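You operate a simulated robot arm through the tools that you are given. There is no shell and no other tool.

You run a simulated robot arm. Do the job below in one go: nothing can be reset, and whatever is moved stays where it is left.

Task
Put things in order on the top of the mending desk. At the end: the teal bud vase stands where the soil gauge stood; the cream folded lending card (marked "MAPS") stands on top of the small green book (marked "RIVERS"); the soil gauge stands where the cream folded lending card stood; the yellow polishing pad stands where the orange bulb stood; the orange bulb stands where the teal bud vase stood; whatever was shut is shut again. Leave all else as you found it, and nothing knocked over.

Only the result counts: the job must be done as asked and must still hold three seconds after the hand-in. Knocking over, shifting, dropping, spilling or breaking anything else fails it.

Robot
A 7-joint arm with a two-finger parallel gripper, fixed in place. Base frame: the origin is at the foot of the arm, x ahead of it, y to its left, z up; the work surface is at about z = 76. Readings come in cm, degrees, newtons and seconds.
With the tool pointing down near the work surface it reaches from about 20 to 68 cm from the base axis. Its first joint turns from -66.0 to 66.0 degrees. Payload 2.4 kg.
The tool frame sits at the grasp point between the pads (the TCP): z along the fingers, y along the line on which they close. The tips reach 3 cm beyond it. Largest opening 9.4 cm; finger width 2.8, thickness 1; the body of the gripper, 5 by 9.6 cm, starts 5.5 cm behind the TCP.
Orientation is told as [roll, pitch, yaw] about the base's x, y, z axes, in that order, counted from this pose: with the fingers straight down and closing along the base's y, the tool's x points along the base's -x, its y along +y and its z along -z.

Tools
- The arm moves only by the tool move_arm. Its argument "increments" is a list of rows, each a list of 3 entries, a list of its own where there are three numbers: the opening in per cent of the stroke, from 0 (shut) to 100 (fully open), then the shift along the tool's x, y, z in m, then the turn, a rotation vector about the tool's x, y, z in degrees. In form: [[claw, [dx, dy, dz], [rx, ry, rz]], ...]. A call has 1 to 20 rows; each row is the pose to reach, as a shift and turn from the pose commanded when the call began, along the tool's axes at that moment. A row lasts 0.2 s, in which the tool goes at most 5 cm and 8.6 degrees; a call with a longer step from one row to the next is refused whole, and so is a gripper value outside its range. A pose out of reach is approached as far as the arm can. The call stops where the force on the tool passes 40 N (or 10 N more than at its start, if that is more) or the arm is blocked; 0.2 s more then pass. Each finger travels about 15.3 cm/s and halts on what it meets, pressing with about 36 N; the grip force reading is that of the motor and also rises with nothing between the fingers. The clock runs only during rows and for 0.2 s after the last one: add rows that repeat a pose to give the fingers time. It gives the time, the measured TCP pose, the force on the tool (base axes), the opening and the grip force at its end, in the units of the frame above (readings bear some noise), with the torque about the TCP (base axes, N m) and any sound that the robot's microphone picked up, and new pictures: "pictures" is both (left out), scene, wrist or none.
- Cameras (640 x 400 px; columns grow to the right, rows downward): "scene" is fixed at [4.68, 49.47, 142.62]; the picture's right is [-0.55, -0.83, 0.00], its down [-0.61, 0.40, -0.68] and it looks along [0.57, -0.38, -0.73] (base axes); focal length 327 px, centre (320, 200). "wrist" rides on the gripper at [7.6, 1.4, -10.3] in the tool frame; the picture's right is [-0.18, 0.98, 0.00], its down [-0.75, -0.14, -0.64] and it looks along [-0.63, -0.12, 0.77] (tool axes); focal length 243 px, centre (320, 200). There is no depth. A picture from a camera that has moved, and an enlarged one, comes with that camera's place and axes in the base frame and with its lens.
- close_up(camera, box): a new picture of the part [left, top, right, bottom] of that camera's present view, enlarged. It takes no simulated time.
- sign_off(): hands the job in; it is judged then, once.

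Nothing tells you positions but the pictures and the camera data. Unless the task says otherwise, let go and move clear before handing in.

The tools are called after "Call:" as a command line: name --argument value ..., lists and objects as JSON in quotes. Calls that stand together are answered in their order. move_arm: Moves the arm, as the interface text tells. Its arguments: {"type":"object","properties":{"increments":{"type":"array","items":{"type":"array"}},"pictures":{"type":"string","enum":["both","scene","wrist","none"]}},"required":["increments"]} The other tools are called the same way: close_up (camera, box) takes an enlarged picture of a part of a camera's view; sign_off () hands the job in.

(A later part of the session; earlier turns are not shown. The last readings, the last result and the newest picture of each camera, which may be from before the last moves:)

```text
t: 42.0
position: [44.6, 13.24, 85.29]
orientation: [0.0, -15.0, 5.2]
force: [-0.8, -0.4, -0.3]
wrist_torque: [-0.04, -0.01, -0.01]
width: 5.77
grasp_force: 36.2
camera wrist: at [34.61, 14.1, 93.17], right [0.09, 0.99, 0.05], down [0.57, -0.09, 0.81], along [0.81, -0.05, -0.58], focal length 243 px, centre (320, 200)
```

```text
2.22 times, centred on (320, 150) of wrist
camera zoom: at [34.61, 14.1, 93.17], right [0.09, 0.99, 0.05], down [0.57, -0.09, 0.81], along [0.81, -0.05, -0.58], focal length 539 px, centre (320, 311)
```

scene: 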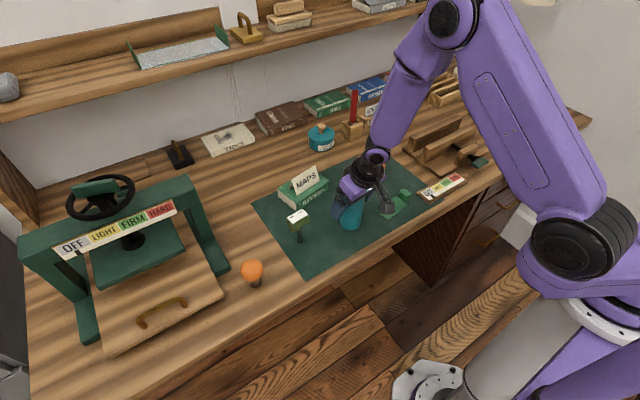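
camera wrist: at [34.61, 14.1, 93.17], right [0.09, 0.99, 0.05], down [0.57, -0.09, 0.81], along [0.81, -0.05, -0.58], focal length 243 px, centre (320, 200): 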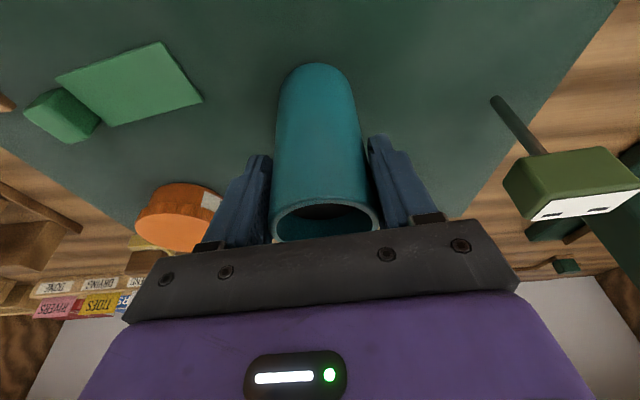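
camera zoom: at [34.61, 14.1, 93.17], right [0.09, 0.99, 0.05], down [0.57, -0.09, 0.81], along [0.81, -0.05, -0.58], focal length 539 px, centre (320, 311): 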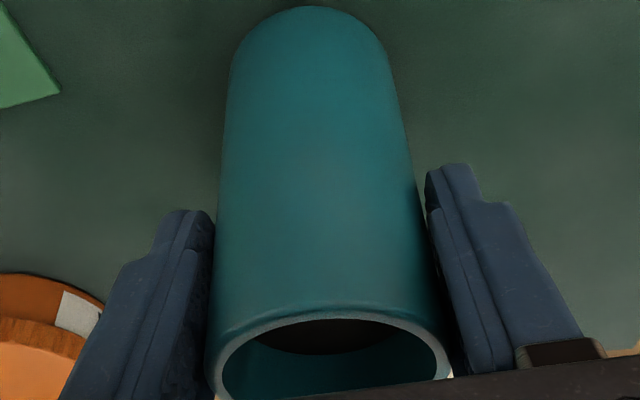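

The vase is held (5.8 cm), its spot recorded as (44.7, 13.55). I lift it well clear and carry it to above the gauge's old place at (61.0, 33.8), keeping the same tilt so it stays upright.

Call:
move_arm --increments '[[36, [-0.0026, 0, -0.0097], [0, 0, 0]], [36, [-0.0091, 0, -0.0338], [0, 0, 0]], [36, [-0.0181, 0, -0.0676], [0, 0, 0]], [36, [-0.0272, 0, -0.1014], [0, 0, 0]], [36, [-0.0489, 0.0234, -0.0956], [0, 0, 0]], [36, [-0.0707, 0.0468, -0.0897], [0, 0, 0]], [36, [-0.0924, 0.0702, -0.0839], [0, 0, 0]], [36, [-0.1142, 0.0936, -0.0781], [0, 0, 0]], [36, [-0.1359, 0.117, -0.0723], [0, 0, 0]], [36, [-0.1576, 0.1404, -0.0664], [0, 0, 0]], [36, [-0.1794, 0.1638, -0.0606], [0, 0, 0]], [36, [-0.2011, 0.1872, -0.0548], [0, 0, 0]], [36, [-0.2011, 0.1872, -0.0548], [0, 0, 0]], [36, [-0.2011, 0.1872, -0.0548], [0, 0, 0]]]' --pictures "both"

Call:
close_up --camera "wrist" --box '[200, 0, 440, 180]'

Call:
close_up --camera "scene" --box '[190, 120, 350, 260]'

```text
t: 45.0
position: [60.77, 33.73, 95.62]
orientation: [0.0, -15.0, 5.0]
force: [-0.7, -0.1, -1.6]
wrist_torque: [-0.03, 0.03, -0.01]
width: 5.75
grasp_force: 35.7
camera wrist: at [50.81, 34.48, 103.56], right [0.09, 0.99, 0.05], down [0.57, -0.09, 0.81], along [0.81, -0.05, -0.58], focal length 243 px, centre (320, 200)
```

scene: 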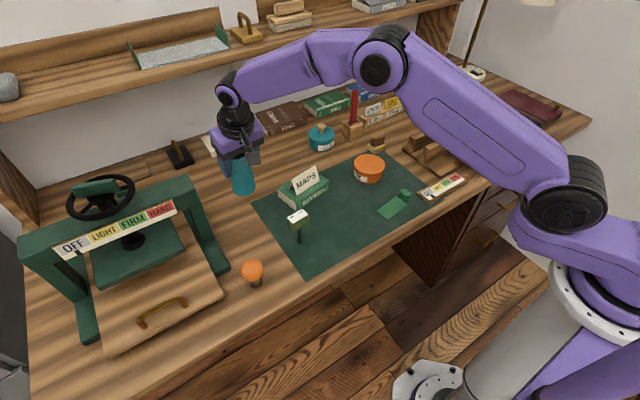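
wrist: 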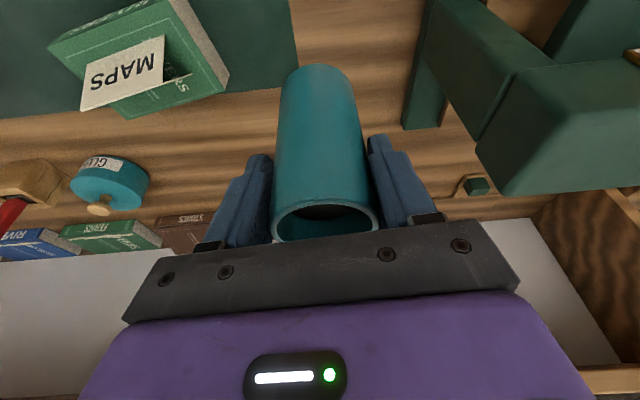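

```text
2.22 times, centred on (320, 90) of wrist
camera zoom: at [50.81, 34.48, 103.56], right [0.09, 0.99, 0.05], down [0.57, -0.09, 0.81], along [0.81, -0.05, -0.58], focal length 539 px, centre (320, 444)
```

zoom: 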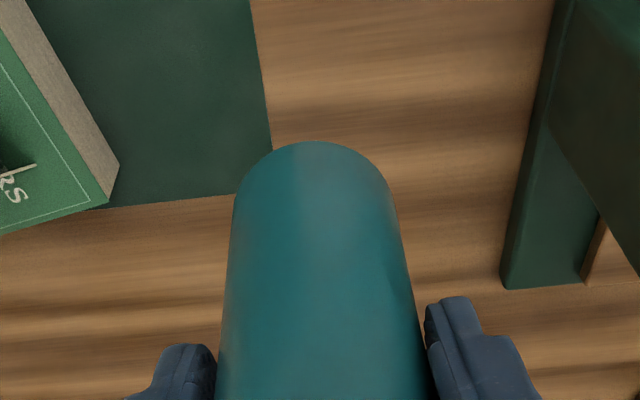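

```text
2.86 times, centred on (270, 190) of scene
camera zoom: at [4.69, 49.47, 142.62], right [-0.55, -0.83, 0.0], down [-0.61, 0.4, -0.68], along [0.57, -0.38, -0.73], focal length 934 px, centre (463, 229)
```

zoom: 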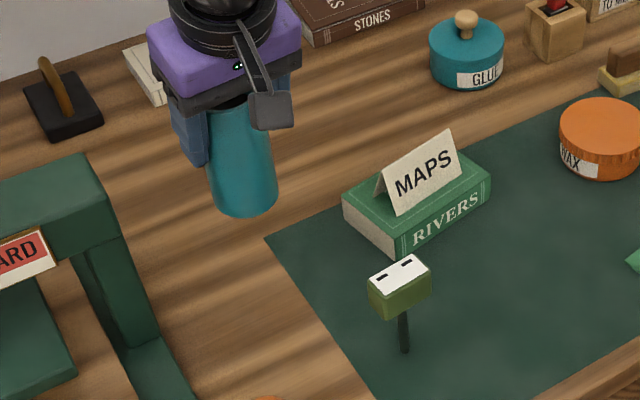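

The vase is upright above the target. I lower it most of the way.

Call:
move_arm --increments '[[36, [0.008, -0.0017, 0.031], [0, 0, 0]], [36, [0.016, -0.0017, 0.062], [0, 0, 0]], [36, [0.0213, -0.0017, 0.0825], [0, 0, 0]], [36, [0.0238, -0.0017, 0.092], [0, 0, 0]], [36, [0.0238, -0.0017, 0.092], [0, 0, 0]], [36, [0.0238, -0.0017, 0.092], [0, 0, 0]]]' --pictures "both"

Call:
close_up --camera "scene" --box '[190, 140, 318, 250]'

```text
t: 46.4
position: [60.9, 33.38, 86.29]
orientation: [0.0, -15.0, 5.0]
force: [-0.6, 0.1, -0.7]
wrist_torque: [-0.01, 0.01, -0.02]
width: 5.75
grasp_force: 35.8
camera wrist: at [50.93, 34.19, 94.15], right [0.09, 0.99, 0.05], down [0.57, -0.09, 0.82], along [0.82, -0.05, -0.58], focal length 243 px, centre (320, 200)
```

scene: 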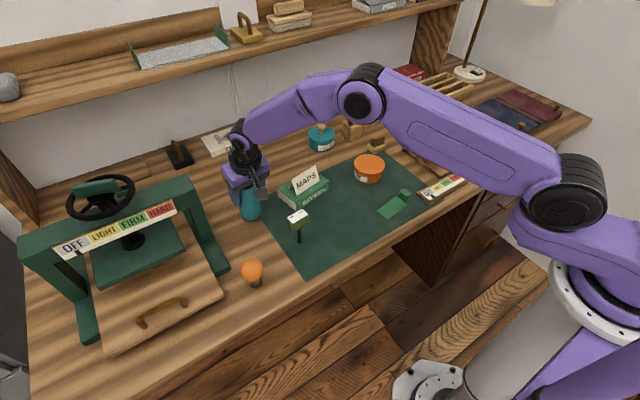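
wrist: 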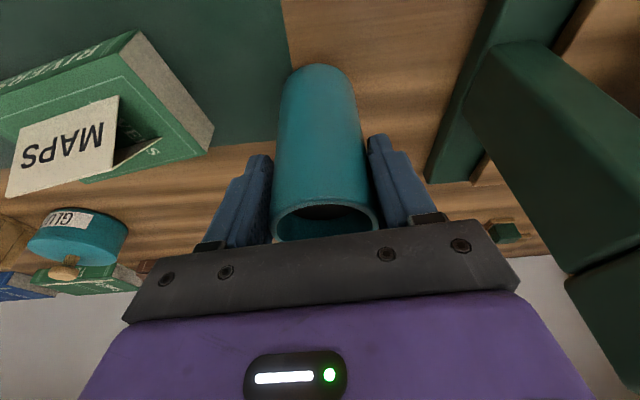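

```text
3.64 times, centred on (254, 195) of scene
camera zoom: at [4.69, 49.47, 142.62], right [-0.55, -0.83, 0.0], down [-0.61, 0.4, -0.68], along [0.57, -0.38, -0.73], focal length 1188 px, centre (560, 218)
```

zoom: 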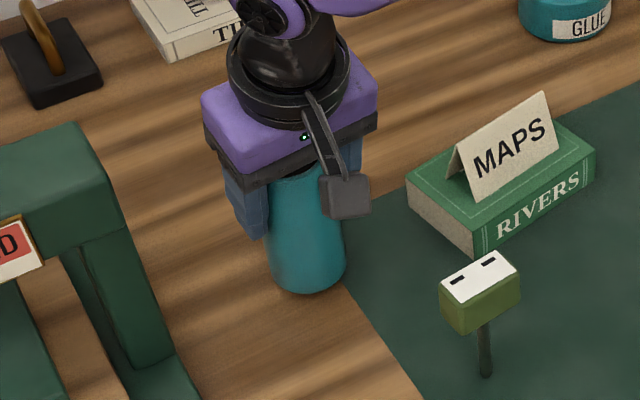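

Vase bottom is about 1 cm above the desk. I creep down to contact.

Call:
move_arm --increments '[[36, [0.001, 0.001, 0.004], [0, 0, 0]], [36, [0.0021, 0.001, 0.0077], [0, 0, 0]], [36, [0.0021, 0.001, 0.0077], [0, 0, 0]]]' --pictures "none"

```text
t: 47.2
position: [61.03, 33.44, 85.4]
orientation: [0.0, -15.0, 5.1]
force: [-0.1, -0.3, -1.6]
wrist_torque: [-0.01, -0.01, 0.03]
width: 5.72
grasp_force: 36.7
```

Call:
move_arm --increments '[[36, [0.0005, 0, 0.0019], [0, 0, 0]], [36, [0.0005, 0, 0.0019], [0, 0, 0]]]' --pictures "none"

```text
t: 47.8
position: [61.09, 33.49, 85.26]
orientation: [0.0, -15.2, 5.0]
force: [-3.6, -1.4, 8.6]
wrist_torque: [-0.36, 0.21, -0.09]
width: 5.74
grasp_force: 36.2
```

Call:
move_arm --increments '[[36, [-0.0001, 0, -0.0005], [0, 0, 0]], [36, [-0.0001, 0, -0.0005], [0, 0, 0]], [36, [-0.0001, 0, -0.0005], [0, 0, 0]]]' --pictures "none"

```text
t: 48.6
position: [60.93, 33.62, 85.28]
orientation: [0.0, -15.1, 5.1]
force: [0.4, 0.4, 5.8]
wrist_torque: [-0.2, -0.02, -0.01]
width: 5.75
grasp_force: 35.7
```

Light contact (6 N) with almost no side load. I open gradually and check that the vase stands.

Call:
move_arm --increments '[[50, [-0.0001, 0, -0.0003], [0, 0, 0]], [56, [-0.0001, 0, -0.0003], [0, 0, 0]], [60, [-0.0001, 0, -0.0003], [0, 0, 0]], [62, [-0.0001, 0, -0.0003], [0, 0, 0]], [65, [-0.0001, 0, -0.0003], [0, 0, 0]], [69, [-0.0001, 0, -0.0003], [0, 0, 0]], [74, [-0.0001, 0, -0.0003], [0, 0, 0]], [80, [-0.0001, 0, -0.0003], [0, 0, 0]], [86, [-0.0001, 0, -0.0003], [0, 0, 0]]]' --pictures "both"

Call:
close_up --camera "wrist" --box '[200, 60, 440, 240]'

```text
t: 50.6
position: [60.88, 33.46, 85.33]
orientation: [0.0, -15.0, 5.1]
force: [-0.8, 0.1, 0.0]
wrist_torque: [0.02, 0.01, 0.01]
width: 8.07
grasp_force: 0.0
camera wrist: at [50.87, 34.28, 93.17], right [0.09, 0.99, 0.05], down [0.57, -0.09, 0.82], along [0.82, -0.05, -0.58], focal length 243 px, centre (320, 200)
```

scene: 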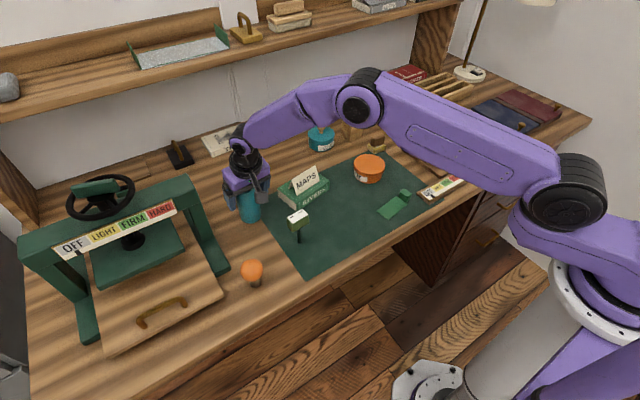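
wrist: 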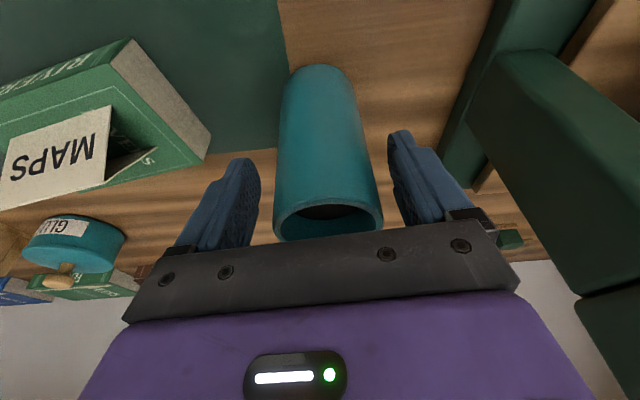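

```text
2.22 times, centred on (320, 150) of wrist
camera zoom: at [50.87, 34.28, 93.17], right [0.09, 0.99, 0.05], down [0.57, -0.09, 0.82], along [0.82, -0.05, -0.58], focal length 539 px, centre (320, 311)
```

zoom: 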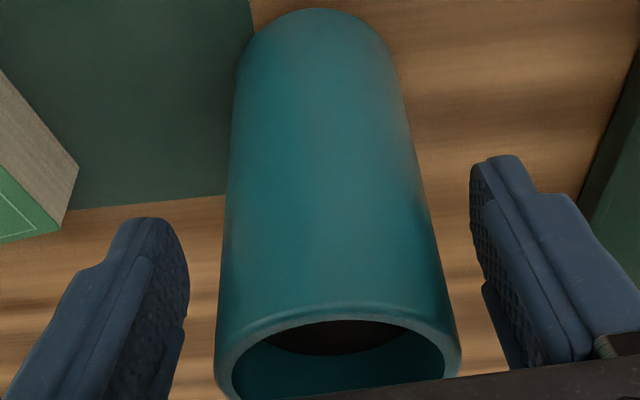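

The vase stands on its own at the gauge's old place. I rise clear, return the tool to vertical and move over near the orange bulb for a look.

Call:
move_arm --increments '[[86, [-0.0052, 0, -0.0193], [0, 0, 0]], [86, [-0.0142, 0, -0.0531], [0, 0, 0]], [86, [-0.0246, 0, -0.0918], [0, 0, 0]], [86, [-0.0285, 0, -0.1063], [0, 0, 0]], [86, [0.0017, 0.0148, -0.1144], [0, 3, 0]], [86, [0.0319, 0.0296, -0.1225], [0, 8, 0]], [86, [0.062, 0.0443, -0.1305], [0, 13, 0]], [86, [0.0922, 0.0591, -0.1386], [0, 15, 0]], [86, [0.1224, 0.0739, -0.1467], [0, 15, 0]], [86, [0.1224, 0.0739, -0.1467], [0, 15, 0]], [86, [0.1224, 0.0739, -0.1467], [0, 15, 0]]]' --pictures "both"

Call:
close_up --camera "wrist" --box '[240, 0, 480, 180]'

Call:
close_up --camera "scene" --box '[190, 140, 350, 300]'

```text
t: 53.0
position: [44.77, 39.49, 96.27]
orientation: [0.0, 0.1, 5.0]
force: [0.9, -0.7, -0.4]
wrist_torque: [-0.01, -0.01, 0.0]
width: 8.08
grasp_force: 0.1
camera wrist: at [37.21, 40.52, 106.54], right [0.1, 1.0, 0.0], down [0.76, -0.07, 0.64], along [0.64, -0.06, -0.77], focal length 243 px, centre (320, 200)
```

scene: 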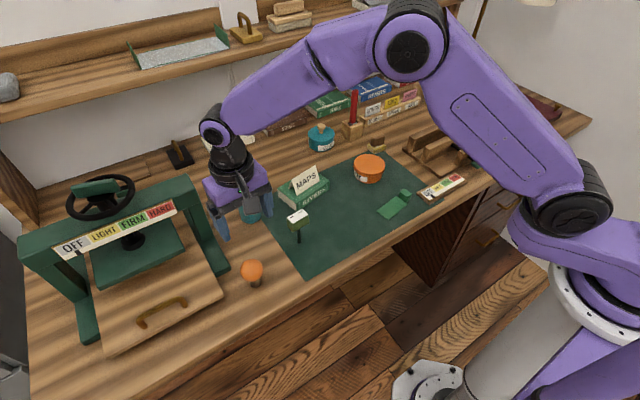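
wrist: 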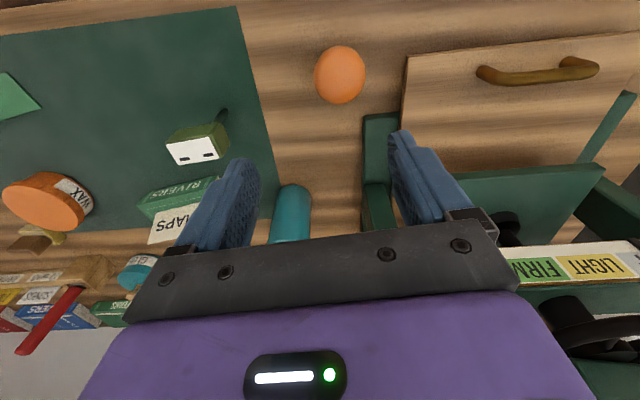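

```text
2.22 times, centred on (360, 90) of wrist
camera zoom: at [37.21, 40.52, 106.54], right [0.1, 1.0, 0.0], down [0.76, -0.07, 0.64], along [0.64, -0.06, -0.77], focal length 539 px, centre (231, 444)
```

zoom: 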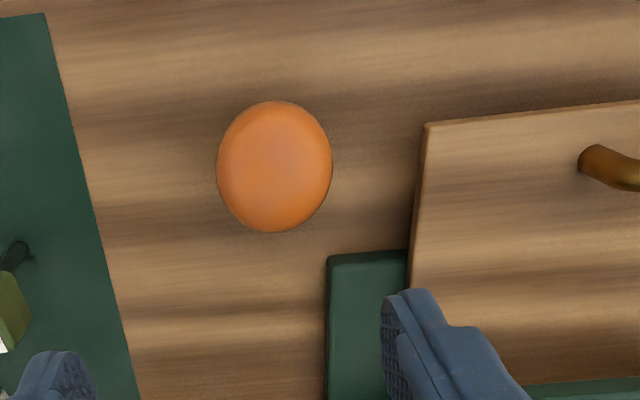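

```text
2.50 times, centred on (270, 220) of scene
camera zoom: at [4.68, 49.47, 142.62], right [-0.55, -0.83, 0.0], down [-0.61, 0.4, -0.68], along [0.57, -0.38, -0.73], focal length 817 px, centre (445, 150)
```

zoom: 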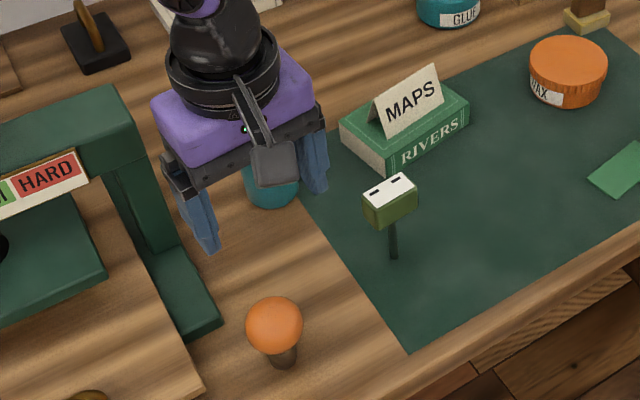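

The bulb's head is centred near (42.85, 41.75) at about z = 82, around 5 cm across. I move over it and partway down.

Call:
move_arm --increments '[[86, [0.0094, 0.0107, 0.026], [0, 0, 0]], [86, [0.0187, 0.0213, 0.052], [0, 0, 0]], [86, [0.0187, 0.0213, 0.052], [0, 0, 0]], [86, [0.0187, 0.0213, 0.052], [0, 0, 0]]]' --pictures "both"

Call:
close_up --camera "wrist" --box '[200, 30, 440, 210]'

Call:
close_up --camera "scene" --box '[170, 180, 330, 310]'

```text
t: 54.0
position: [42.98, 41.46, 90.69]
orientation: [-0.1, 0.1, 4.9]
force: [-0.1, 0.5, 0.1]
wrist_torque: [-0.02, 0.03, -0.04]
width: 8.08
grasp_force: 0.1
camera wrist: at [35.34, 42.44, 101.06], right [0.1, 1.0, 0.0], down [0.76, -0.07, 0.64], along [0.64, -0.06, -0.77], focal length 243 px, centre (320, 200)
```

scene: 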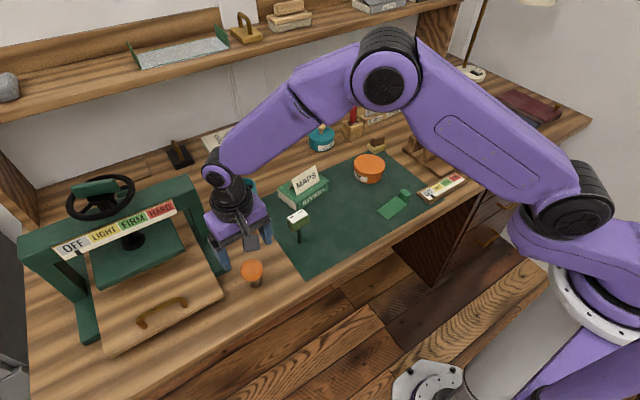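
wrist: 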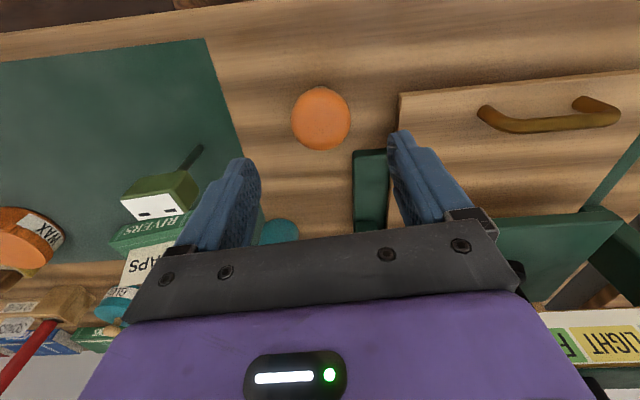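

```text
2.22 times, centred on (320, 120) of wrist
camera zoom: at [35.34, 42.44, 101.06], right [0.1, 1.0, 0.0], down [0.76, -0.07, 0.64], along [0.64, -0.06, -0.77], focal length 539 px, centre (320, 378)
```

zoom: 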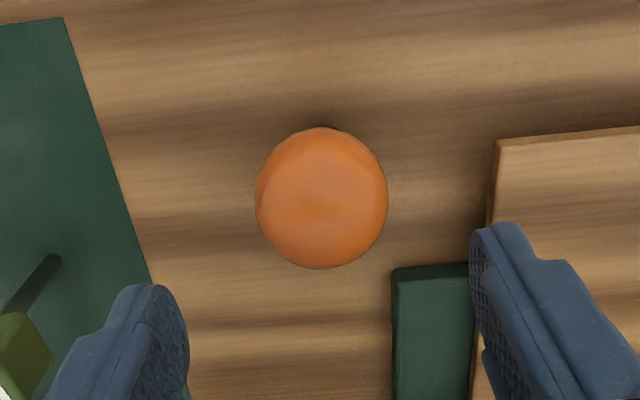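

```text
3.08 times, centred on (250, 245) of scene
camera zoom: at [4.68, 49.47, 142.62], right [-0.55, -0.83, 0.0], down [-0.61, 0.4, -0.68], along [0.57, -0.38, -0.73], focal length 1005 px, centre (535, 62)
```

zoom: 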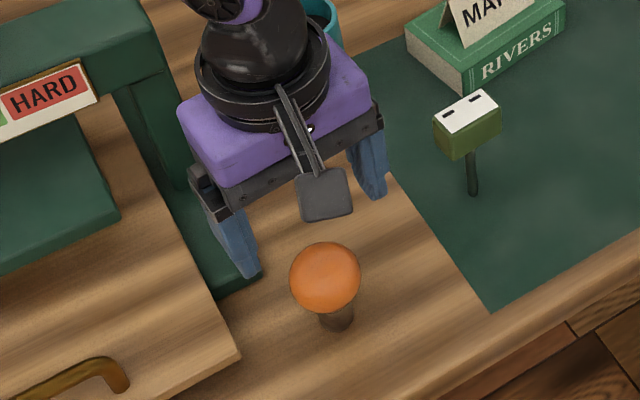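

Well aligned (2 mm). I descend so the pads are at the bulb's widest height.

Call:
move_arm --increments '[[86, [0.0022, 0.001, 0.03], [0, 0, 0]], [86, [0.0022, 0.001, 0.06], [0, 0, 0]], [86, [0.0022, 0.001, 0.0876], [0, 0, 0]], [86, [0.0022, 0.001, 0.0876], [0, 0, 0]], [86, [0.0022, 0.001, 0.0876], [0, 0, 0]]]' --pictures "both"

Call:
close_up --camera "wrist" --box '[200, 60, 440, 240]'

Call:
close_up --camera "scene" --box '[170, 180, 330, 310]'

```text
t: 55.2
position: [42.75, 41.52, 82.23]
orientation: [0.0, -0.1, 5.0]
force: [-0.4, -0.4, 0.0]
wrist_torque: [0.0, -0.05, 0.02]
width: 8.09
grasp_force: 0.1
camera wrist: at [34.96, 42.55, 92.49], right [0.1, 1.0, 0.0], down [0.76, -0.07, 0.64], along [0.64, -0.06, -0.77], focal length 243 px, centre (320, 200)
```

scene: 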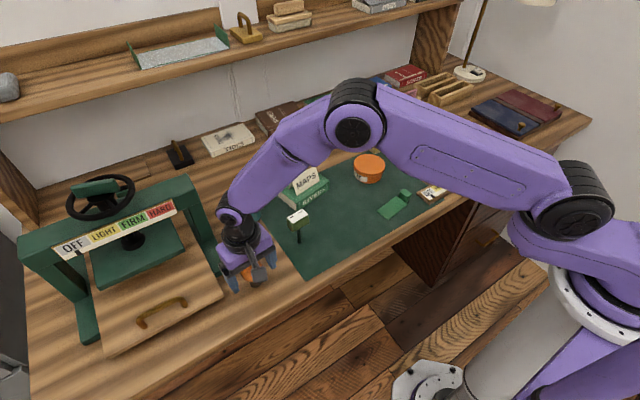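
wrist: 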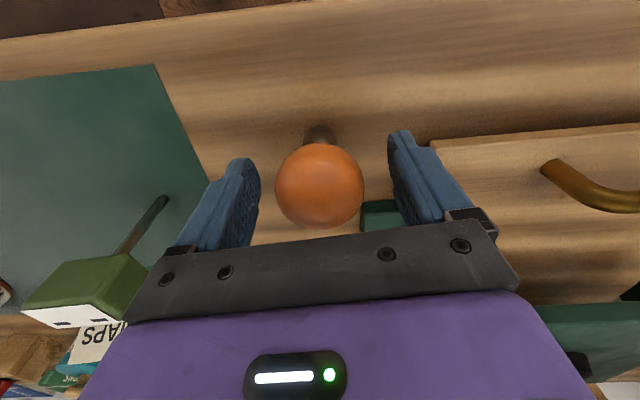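

```text
2.22 times, centred on (320, 150) of wrist
camera zoom: at [34.96, 42.55, 92.49], right [0.1, 1.0, 0.0], down [0.76, -0.07, 0.64], along [0.64, -0.06, -0.77], focal length 539 px, centre (320, 311)
```

zoom: 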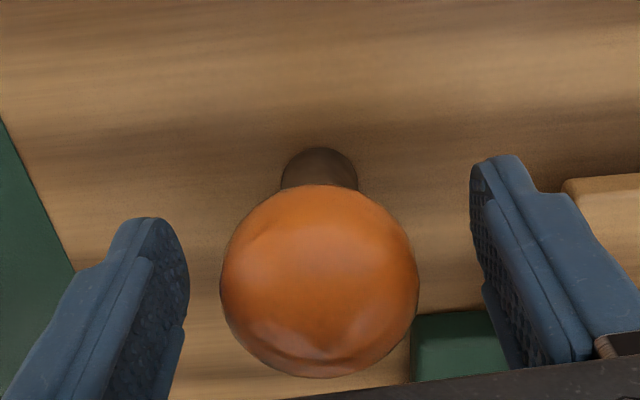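

```text
3.08 times, centred on (250, 245) of scene
camera zoom: at [4.68, 49.47, 142.62], right [-0.55, -0.83, 0.0], down [-0.61, 0.4, -0.68], along [0.57, -0.38, -0.73], focal length 1005 px, centre (535, 62)
```

zoom: 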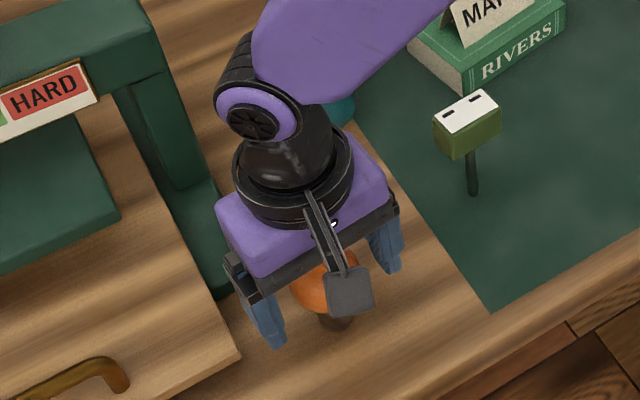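

The bulb is right at the grasp point. I close slowly on it.

Call:
move_arm --increments '[[76, [0, 0, 0], [0, 0, 0]], [68, [0, 0, 0], [0, 0, 0]], [62, [0, 0, 0], [0, 0, 0]], [57, [0, 0, 0], [0, 0, 0]], [54, [0, 0, 0], [0, 0, 0]], [51, [0, 0, 0], [0, 0, 0]], [48, [0, 0, 0], [0, 0, 0]], [44, [0, 0, 0], [0, 0, 0]], [38, [0, 0, 0], [0, 0, 0]], [32, [0, 0, 0], [0, 0, 0]], [32, [0, 0, 0], [0, 0, 0]]]' --pictures "wrist"

Call:
close_up --camera "wrist" --box '[200, 60, 440, 240]'

```text
t: 57.6
position: [42.67, 41.61, 82.28]
orientation: [0.0, 0.0, 5.0]
force: [0.1, 0.5, 0.8]
wrist_torque: [-0.02, 0.01, 0.03]
width: 5.07
grasp_force: 35.8
camera wrist: at [34.96, 42.54, 92.51], right [0.1, 1.0, 0.0], down [0.76, -0.07, 0.64], along [0.64, -0.06, -0.77], focal length 243 px, centre (320, 200)
```

wrist: 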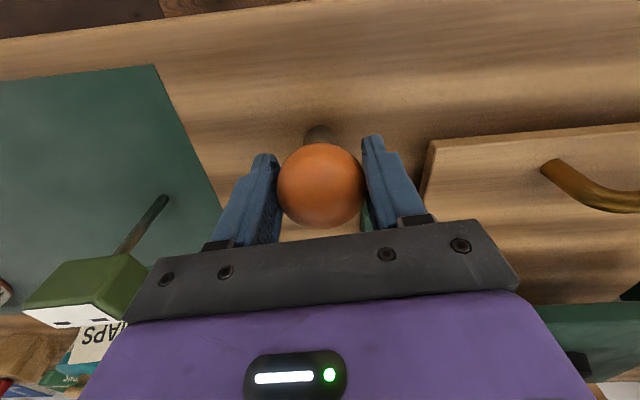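

```text
2.22 times, centred on (320, 150) of wrist
camera zoom: at [34.96, 42.54, 92.51], right [0.1, 1.0, 0.0], down [0.76, -0.07, 0.64], along [0.64, -0.06, -0.77], focal length 539 px, centre (320, 311)
```

zoom: 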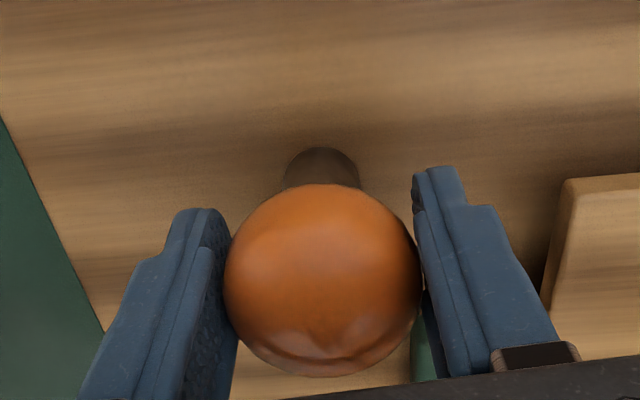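

The bulb is held (5.07 cm). I lift it high enough to clear the gauge and carry it above the vase's old place.

Call:
move_arm --increments '[[32, [0, 0, -0.01], [0, 0, 0]], [32, [0, 0, -0.04], [0, 0, 0]], [32, [0, 0, -0.08], [0, 0, 0]], [32, [0, 0, -0.12], [0, 0, 0]], [32, [0, 0, -0.15], [0, 0, 0]], [32, [0.0005, -0.035, -0.15], [0, 0, 0]], [32, [0.001, -0.0705, -0.15], [0, 0, 0]], [32, [0.0015, -0.106, -0.15], [0, 0, 0]], [32, [0.002, -0.1415, -0.15], [0, 0, 0]], [32, [0.0026, -0.177, -0.15], [0, 0, 0]], [32, [0.0031, -0.2125, -0.15], [0, 0, 0]], [32, [0.0037, -0.248, -0.15], [0, 0, 0]], [32, [0.0042, -0.2834, -0.15], [0, 0, 0]], [32, [0.0042, -0.2834, -0.15], [0, 0, 0]], [32, [0.0042, -0.2834, -0.15], [0, 0, 0]]]' --pictures "both"

Call:
close_up --camera "scene" --box '[230, 110, 430, 270]'

Call:
close_up --camera "wrist" --box '[200, 60, 440, 240]'

```text
t: 60.8
position: [44.54, 13.02, 97.3]
orientation: [0.0, 0.1, 5.1]
force: [0.3, 1.3, -0.8]
wrist_torque: [-0.03, 0.03, 0.01]
width: 5.08
grasp_force: 36.3
camera wrist: at [36.87, 14.12, 107.68], right [0.1, 1.0, 0.0], down [0.76, -0.07, 0.64], along [0.64, -0.06, -0.77], focal length 243 px, centre (320, 200)
```

scene: 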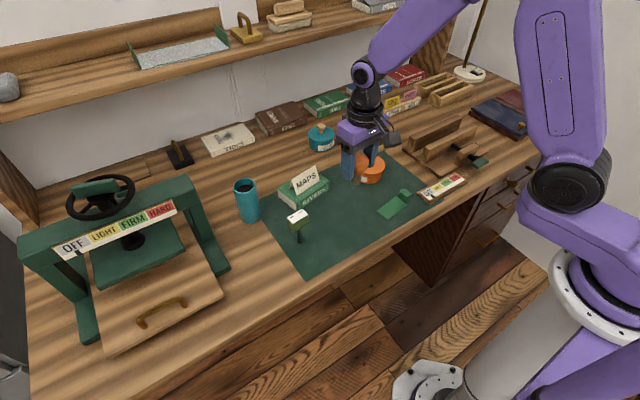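
wrist: 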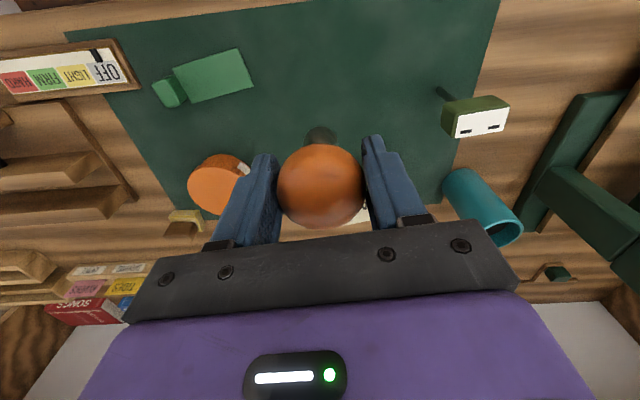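

```text
2.50 times, centred on (330, 190) of scene
camera zoom: at [4.69, 49.47, 142.62], right [-0.55, -0.83, 0.0], down [-0.61, 0.4, -0.68], along [0.57, -0.38, -0.73], focal length 817 px, centre (295, 225)
```

zoom: 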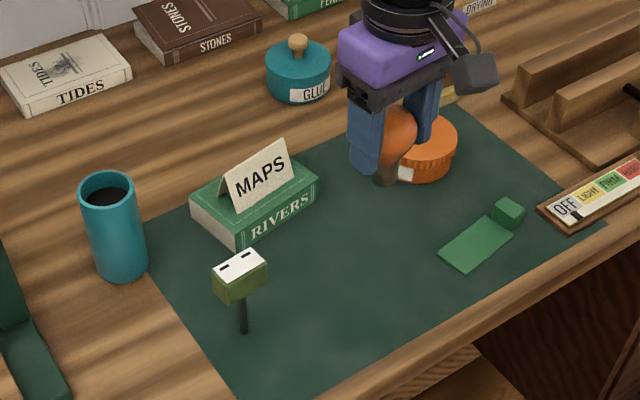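

```text
2.22 times, centred on (320, 150) of wrist
camera zoom: at [36.87, 14.12, 107.68], right [0.1, 1.0, 0.0], down [0.76, -0.07, 0.64], along [0.64, -0.06, -0.77], focal length 539 px, centre (320, 311)
```

zoom: 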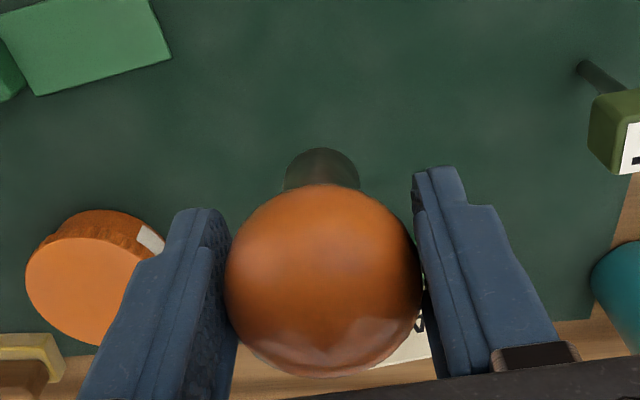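

The bulb hangs upright over the vase's old place. I lower it most of the way.

Call:
move_arm --increments '[[32, [-0.0015, 0.0015, 0.03], [0, 0, 0]], [32, [-0.0015, 0.0015, 0.07], [0, 0, 0]], [32, [-0.0015, 0.0015, 0.11], [0, 0, 0]], [32, [-0.0015, 0.0015, 0.135], [0, 0, 0]], [32, [-0.0015, 0.0015, 0.144], [0, 0, 0]], [32, [-0.0015, 0.0015, 0.144], [0, 0, 0]], [32, [-0.0015, 0.0015, 0.144], [0, 0, 0]]]' --pictures "both"

Call:
close_up --camera "scene" --box '[290, 150, 420, 250]'

```text
t: 62.4
position: [44.69, 13.12, 83.13]
orientation: [0.1, 0.0, 5.0]
force: [0.3, -0.9, 0.0]
wrist_torque: [-0.03, -0.01, -0.02]
width: 5.07
grasp_force: 36.4
camera wrist: at [37.03, 14.13, 93.27], right [0.1, 1.0, 0.0], down [0.76, -0.07, 0.64], along [0.64, -0.06, -0.77], focal length 243 px, centre (320, 200)
```

scene: 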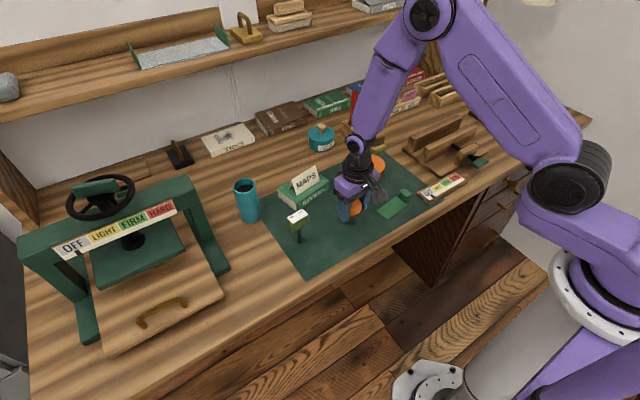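
wrist: 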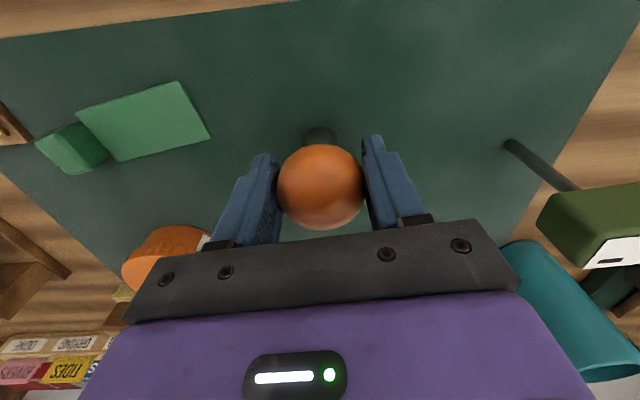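

```text
4.00 times, centred on (355, 200) of scene
camera zoom: at [4.68, 49.47, 142.62], right [-0.55, -0.83, 0.0], down [-0.61, 0.4, -0.68], along [0.57, -0.38, -0.73], focal length 1307 px, centre (180, 200)
```

zoom: 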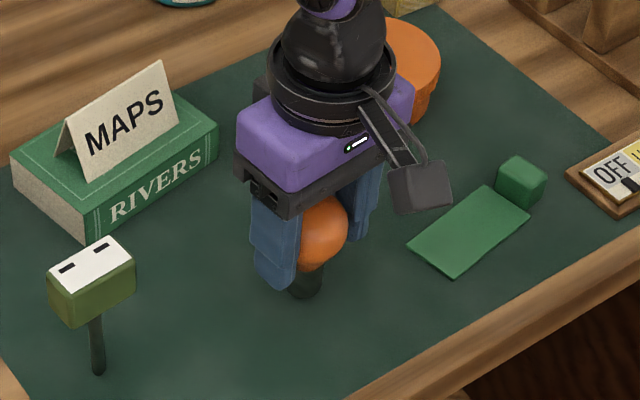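

Call:
move_arm --increments '[[32, [0, 0.0012, 0.003], [0, 0, 0]], [32, [0, 0.0012, 0.006], [0, 0, 0]], [32, [0, 0.0012, 0.006], [0, 0, 0]]]' --pictures "none"

```text
t: 63.2
position: [44.73, 13.5, 82.28]
orientation: [-0.1, -0.1, 5.1]
force: [-0.7, -0.7, -0.7]
wrist_torque: [-0.02, -0.03, -0.01]
width: 5.06
grasp_force: 36.0
```

Call:
move_arm --increments '[[32, [0, 0, 0.0015], [0, 0, 0]], [32, [0, 0, 0.0015], [0, 0, 0]]]' --pictures "none"

```text
t: 63.8
position: [44.64, 13.46, 82.23]
orientation: [0.0, 0.0, 5.0]
force: [-4.0, 0.5, 15.7]
wrist_torque: [0.01, 0.19, -0.04]
width: 5.06
grasp_force: 35.5
```

Contact at 16 N. I unload about 1 mm, then open gradually.

Call:
move_arm --increments '[[32, [0, 0, -0.0006], [0, 0, 0]], [32, [0, 0, -0.0011], [0, 0, 0]], [32, [0, 0, -0.0011], [0, 0, 0]]]' --pictures "none"

```text
t: 64.6
position: [44.66, 13.53, 82.2]
orientation: [0.0, 0.1, 5.0]
force: [0.2, 0.7, -0.1]
wrist_torque: [-0.01, 0.0, 0.03]
width: 5.09
grasp_force: 35.9
```

Call:
move_arm --increments '[[45, [0, 0, 0.0002], [0, 0, 0]], [50, [0, 0, 0.0002], [0, 0, 0]], [53, [0, 0, 0.0002], [0, 0, 0]], [55, [0, 0, 0.0002], [0, 0, 0]], [58, [0, 0, 0.0002], [0, 0, 0]], [62, [0, 0, 0.0002], [0, 0, 0]], [68, [0, 0, 0.0002], [0, 0, 0]], [75, [0, 0, 0.0002], [0, 0, 0]], [84, [0, 0, 0.0002], [0, 0, 0]], [84, [0, 0, 0.0002], [0, 0, 0]]]' --pictures "wrist"

Call:
close_up --camera "wrist" --box '[200, 60, 440, 240]'

Call:
close_up --camera "scene" --box '[290, 150, 420, 250]'

```text
t: 66.8
position: [44.74, 13.47, 82.2]
orientation: [-0.1, 0.0, 5.0]
force: [0.2, -0.5, 0.4]
wrist_torque: [0.0, 0.01, -0.01]
width: 7.9
grasp_force: 0.2
camera wrist: at [37.07, 14.41, 92.54], right [0.1, 1.0, 0.0], down [0.76, -0.07, 0.64], along [0.64, -0.06, -0.77], focal length 243 px, centre (320, 200)
```

wrist: 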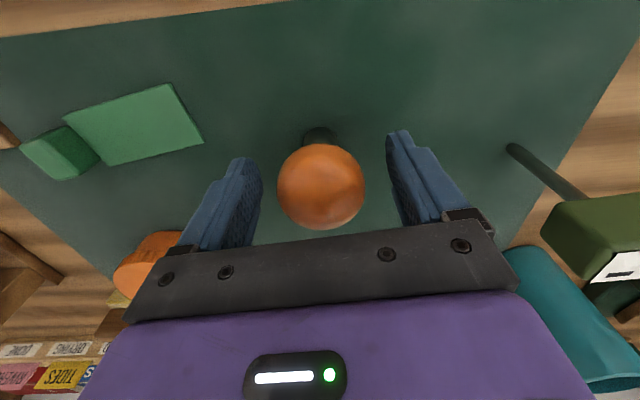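

```text
2.22 times, centred on (320, 150) of wrist
camera zoom: at [37.07, 14.41, 92.54], right [0.1, 1.0, 0.0], down [0.76, -0.07, 0.64], along [0.64, -0.06, -0.77], focal length 539 px, centre (320, 311)
```

zoom: 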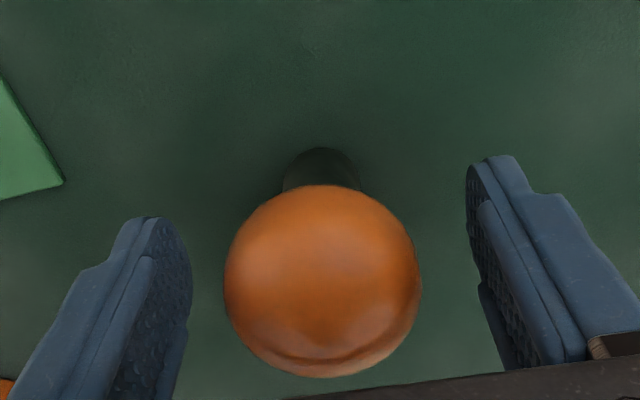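

```text
4.00 times, centred on (355, 200) of scene
camera zoom: at [4.68, 49.47, 142.62], right [-0.55, -0.83, 0.0], down [-0.61, 0.4, -0.68], along [0.57, -0.38, -0.73], focal length 1307 px, centre (180, 200)
```

zoom: 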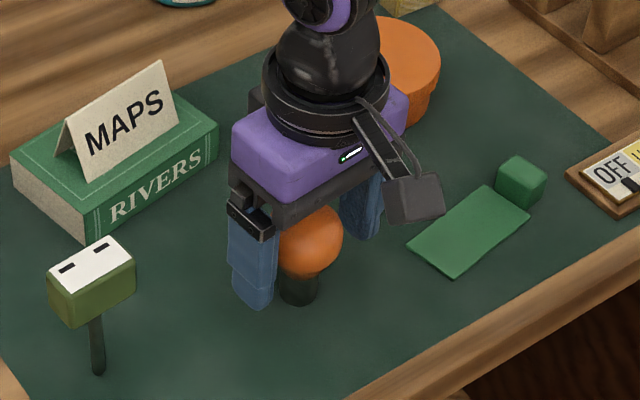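

The bulb stands at the vase's old place. Now I rise and go to view the yellow polishing pad.

Call:
move_arm --increments '[[84, [0, 0, -0.01], [0, 0, 0]], [84, [0, 0, -0.04], [0, 0, 0]], [84, [0, 0, -0.08], [0, 0, 0]], [84, [0, 0, -0.12], [0, 0, 0]], [84, [0, 0, -0.14], [0, 0, 0]], [84, [-0.0185, -0.0385, -0.14], [0, 0, 1]], [84, [-0.037, -0.077, -0.14], [0, 0, 2]], [84, [-0.0555, -0.1154, -0.14], [0, 0, 3]], [84, [-0.074, -0.1539, -0.14], [0, 0, 4]], [84, [-0.0925, -0.1924, -0.14], [0, 0, 5]], [84, [-0.1109, -0.2308, -0.14], [0, 0, 5]], [84, [-0.1294, -0.2693, -0.14], [0, 0, 5]], [84, [-0.1294, -0.2693, -0.14], [0, 0, 5]]]' --pictures "both"

Call:
close_up --camera "wrist" --box '[220, 20, 460, 200]'

Call:
close_up --camera "scene" --box '[230, 130, 390, 270]'

```text
t: 69.6
position: [59.81, -12.11, 96.3]
orientation: [0.1, 0.0, -0.1]
force: [0.4, 0.0, -0.3]
wrist_torque: [0.01, 0.01, 0.0]
width: 7.9
grasp_force: 0.1
camera wrist: at [52.33, -10.52, 106.54], right [0.18, 0.98, 0.0], down [0.75, -0.14, 0.64], along [0.63, -0.12, -0.77], focal length 243 px, centre (320, 200)
```

scene: 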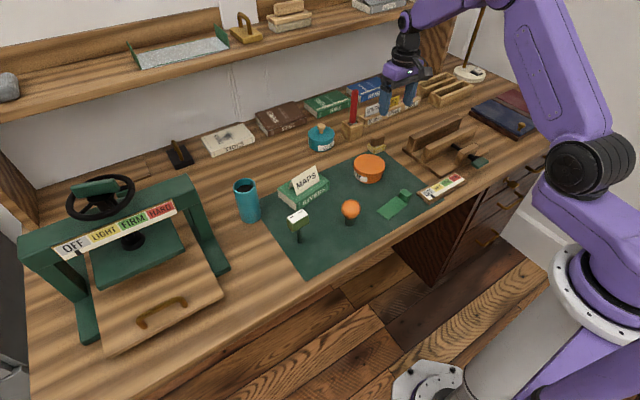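
wrist: 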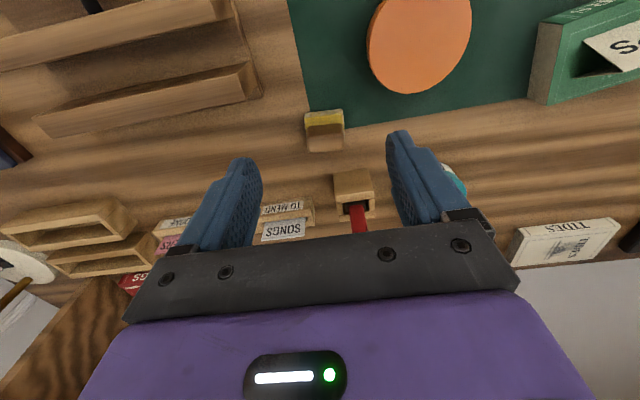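

```text
2.22 times, centred on (340, 110) of wrist
camera zoom: at [52.33, -10.52, 106.54], right [0.18, 0.98, 0.0], down [0.75, -0.14, 0.64], along [0.63, -0.12, -0.77], focal length 539 px, centre (276, 400)
```

zoom: 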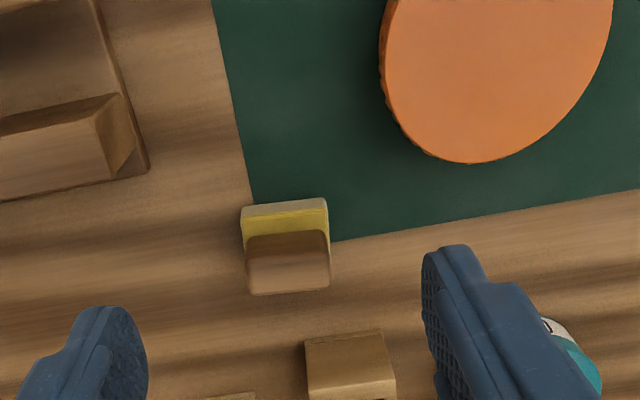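

```text
2.86 times, centred on (310, 200) of scene
camera zoom: at [4.69, 49.47, 142.62], right [-0.55, -0.83, 0.0], down [-0.61, 0.4, -0.68], along [0.57, -0.38, -0.73], focal length 934 px, centre (349, 200)
```

zoom: 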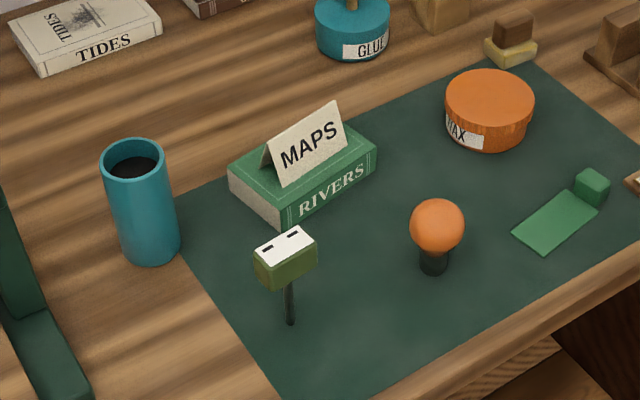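

Everything placed so far stands well. The pad's brown grip is centred near (64.9, -12.1), about 4.1 × 1.8 cm with its top near z = 81.5, turned about -4°. I move over it and partway down.

Call:
move_arm --increments '[[84, [-0.017, -0.001, 0.02], [0, 0, 2]], [84, [-0.034, -0.0018, 0.045], [0, 0, 3.7]], [84, [-0.0497, -0.0018, 0.07], [0, 0, 3.7]], [84, [-0.0497, -0.0018, 0.0824], [0, 0, 3.7]], [84, [-0.0497, -0.0018, 0.0824], [0, 0, 3.7]], [84, [-0.0497, -0.0018, 0.0824], [0, 0, 3.7]]]' --pictures "both"

Call:
close_up --camera "wrist" --box '[200, 30, 440, 210]'

Call:
close_up --camera "scene" --box '[320, 80, 460, 190]'

```text
t: 71.0
position: [64.91, -12.23, 87.9]
orientation: [-0.1, -0.1, -3.7]
force: [0.5, -1.0, -0.2]
wrist_torque: [-0.01, -0.01, 0.02]
width: 7.89
grasp_force: 0.1
camera wrist: at [57.44, -10.13, 98.2], right [0.25, 0.97, 0.0], down [0.74, -0.19, 0.64], along [0.62, -0.16, -0.77], focal length 243 px, centre (320, 200)
```

scene: 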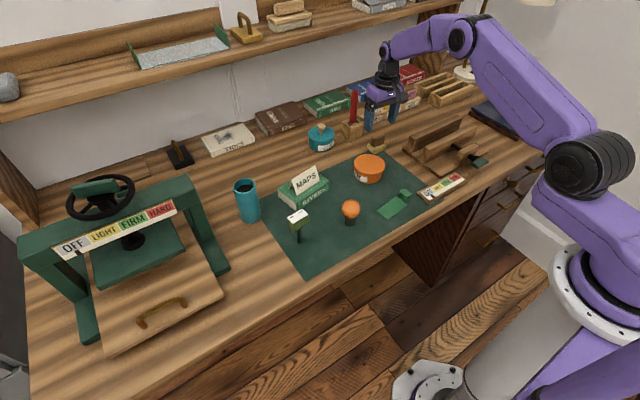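
wrist: 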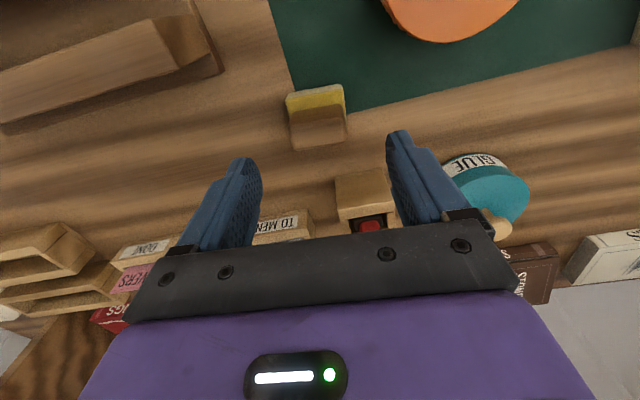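

```text
2.22 times, centred on (320, 120) of wrist
camera zoom: at [57.44, -10.13, 98.2], right [0.25, 0.97, 0.0], down [0.74, -0.19, 0.64], along [0.62, -0.16, -0.77], focal length 539 px, centre (320, 378)
```

zoom: 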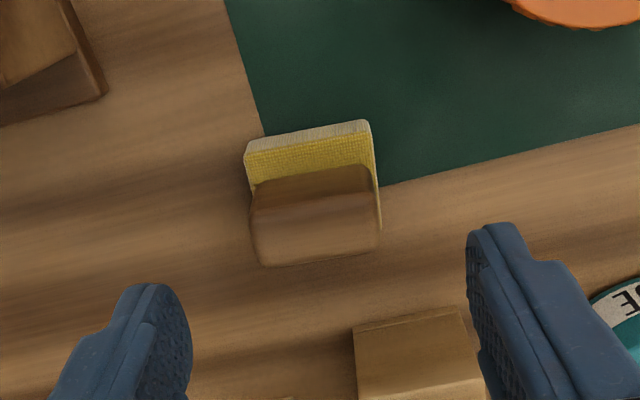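

```text
3.64 times, centred on (390, 135) of scene
camera zoom: at [4.68, 49.47, 142.62], right [-0.55, -0.83, 0.0], down [-0.61, 0.4, -0.68], along [0.57, -0.38, -0.73], focal length 1188 px, centre (66, 436)
```

zoom: 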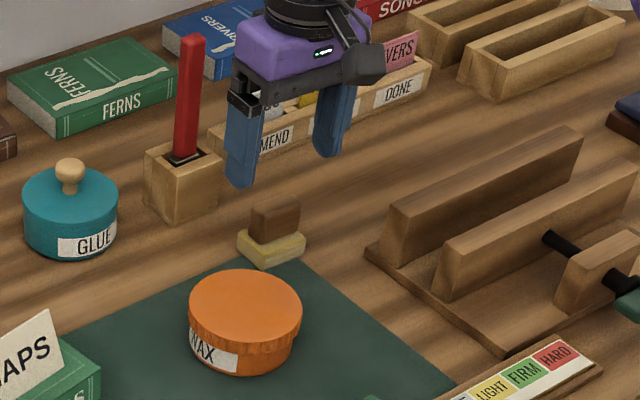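

The pad is well centred. I descend to hold its brown grip, with fingertips staying just above the yellow base.

Call:
move_arm --increments '[[84, [0.002, 0, 0.025], [0, 0, 0]], [84, [0.002, 0, 0.045], [0, 0, 0]], [84, [0.002, 0, 0.06], [0, 0, 0]], [84, [0.002, 0, 0.06], [0, 0, 0]], [84, [0.002, 0, 0.06], [0, 0, 0]]]' --pictures "both"

Call:
close_up --camera "wrist" --box '[200, 60, 440, 240]'

Call:
close_up --camera "scene" --box '[330, 90, 430, 170]'

```text
t: 72.2
position: [64.58, -12.3, 81.91]
orientation: [0.0, 0.0, -3.6]
force: [1.1, 0.1, 0.1]
wrist_torque: [-0.01, -0.01, -0.01]
width: 7.88
grasp_force: 0.0
camera wrist: at [57.11, -10.04, 92.2], right [0.25, 0.97, 0.0], down [0.74, -0.19, 0.64], along [0.62, -0.16, -0.77], focal length 243 px, centre (320, 200)
```

scene: 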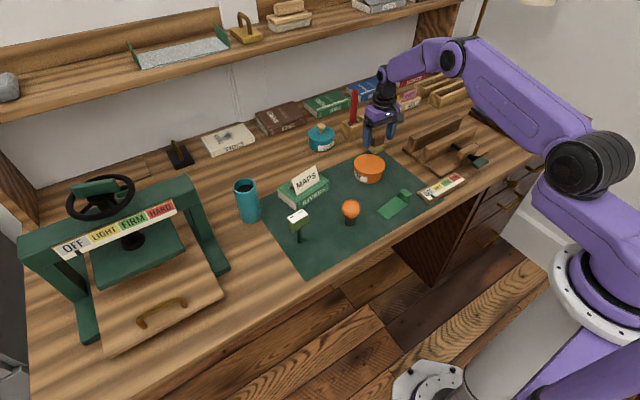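
wrist: 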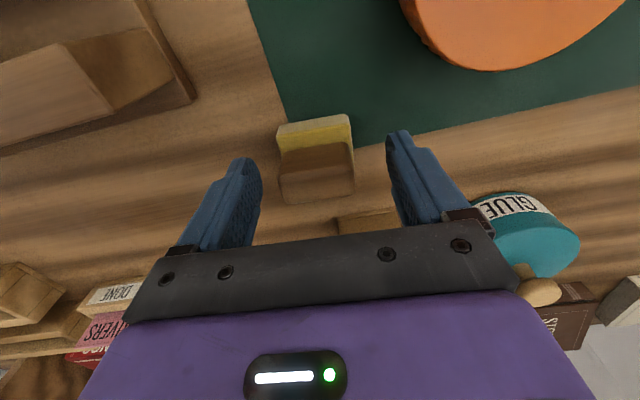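

```text
2.22 times, centred on (320, 150) of wrist
camera zoom: at [57.11, -10.04, 92.2], right [0.25, 0.97, 0.0], down [0.74, -0.19, 0.64], along [0.62, -0.16, -0.77], focal length 539 px, centre (320, 311)
```

zoom: 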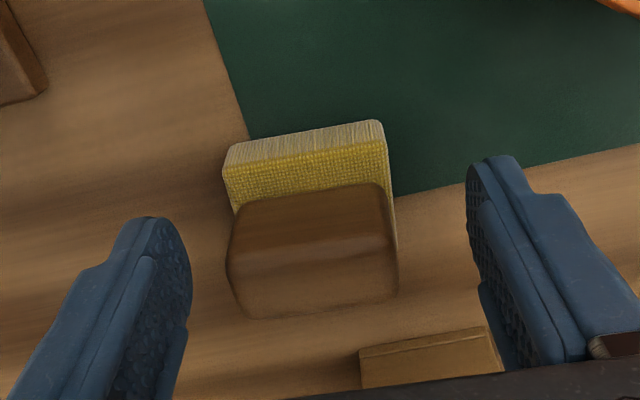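

```text
5.00 times, centred on (380, 130) of scene
camera zoom: at [4.68, 49.47, 142.62], right [-0.55, -0.83, 0.0], down [-0.61, 0.4, -0.68], along [0.57, -0.38, -0.73], focal length 1634 px, centre (20, 550)
```

zoom: 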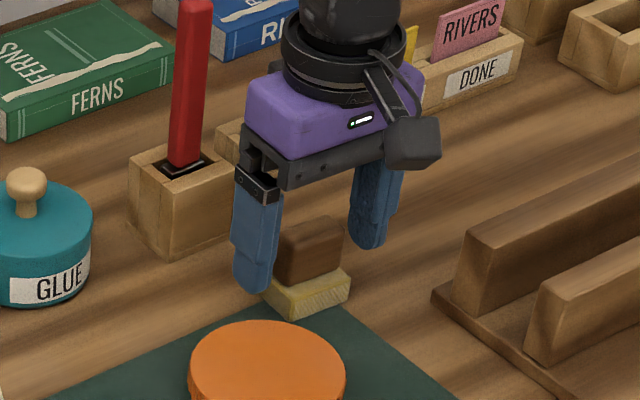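

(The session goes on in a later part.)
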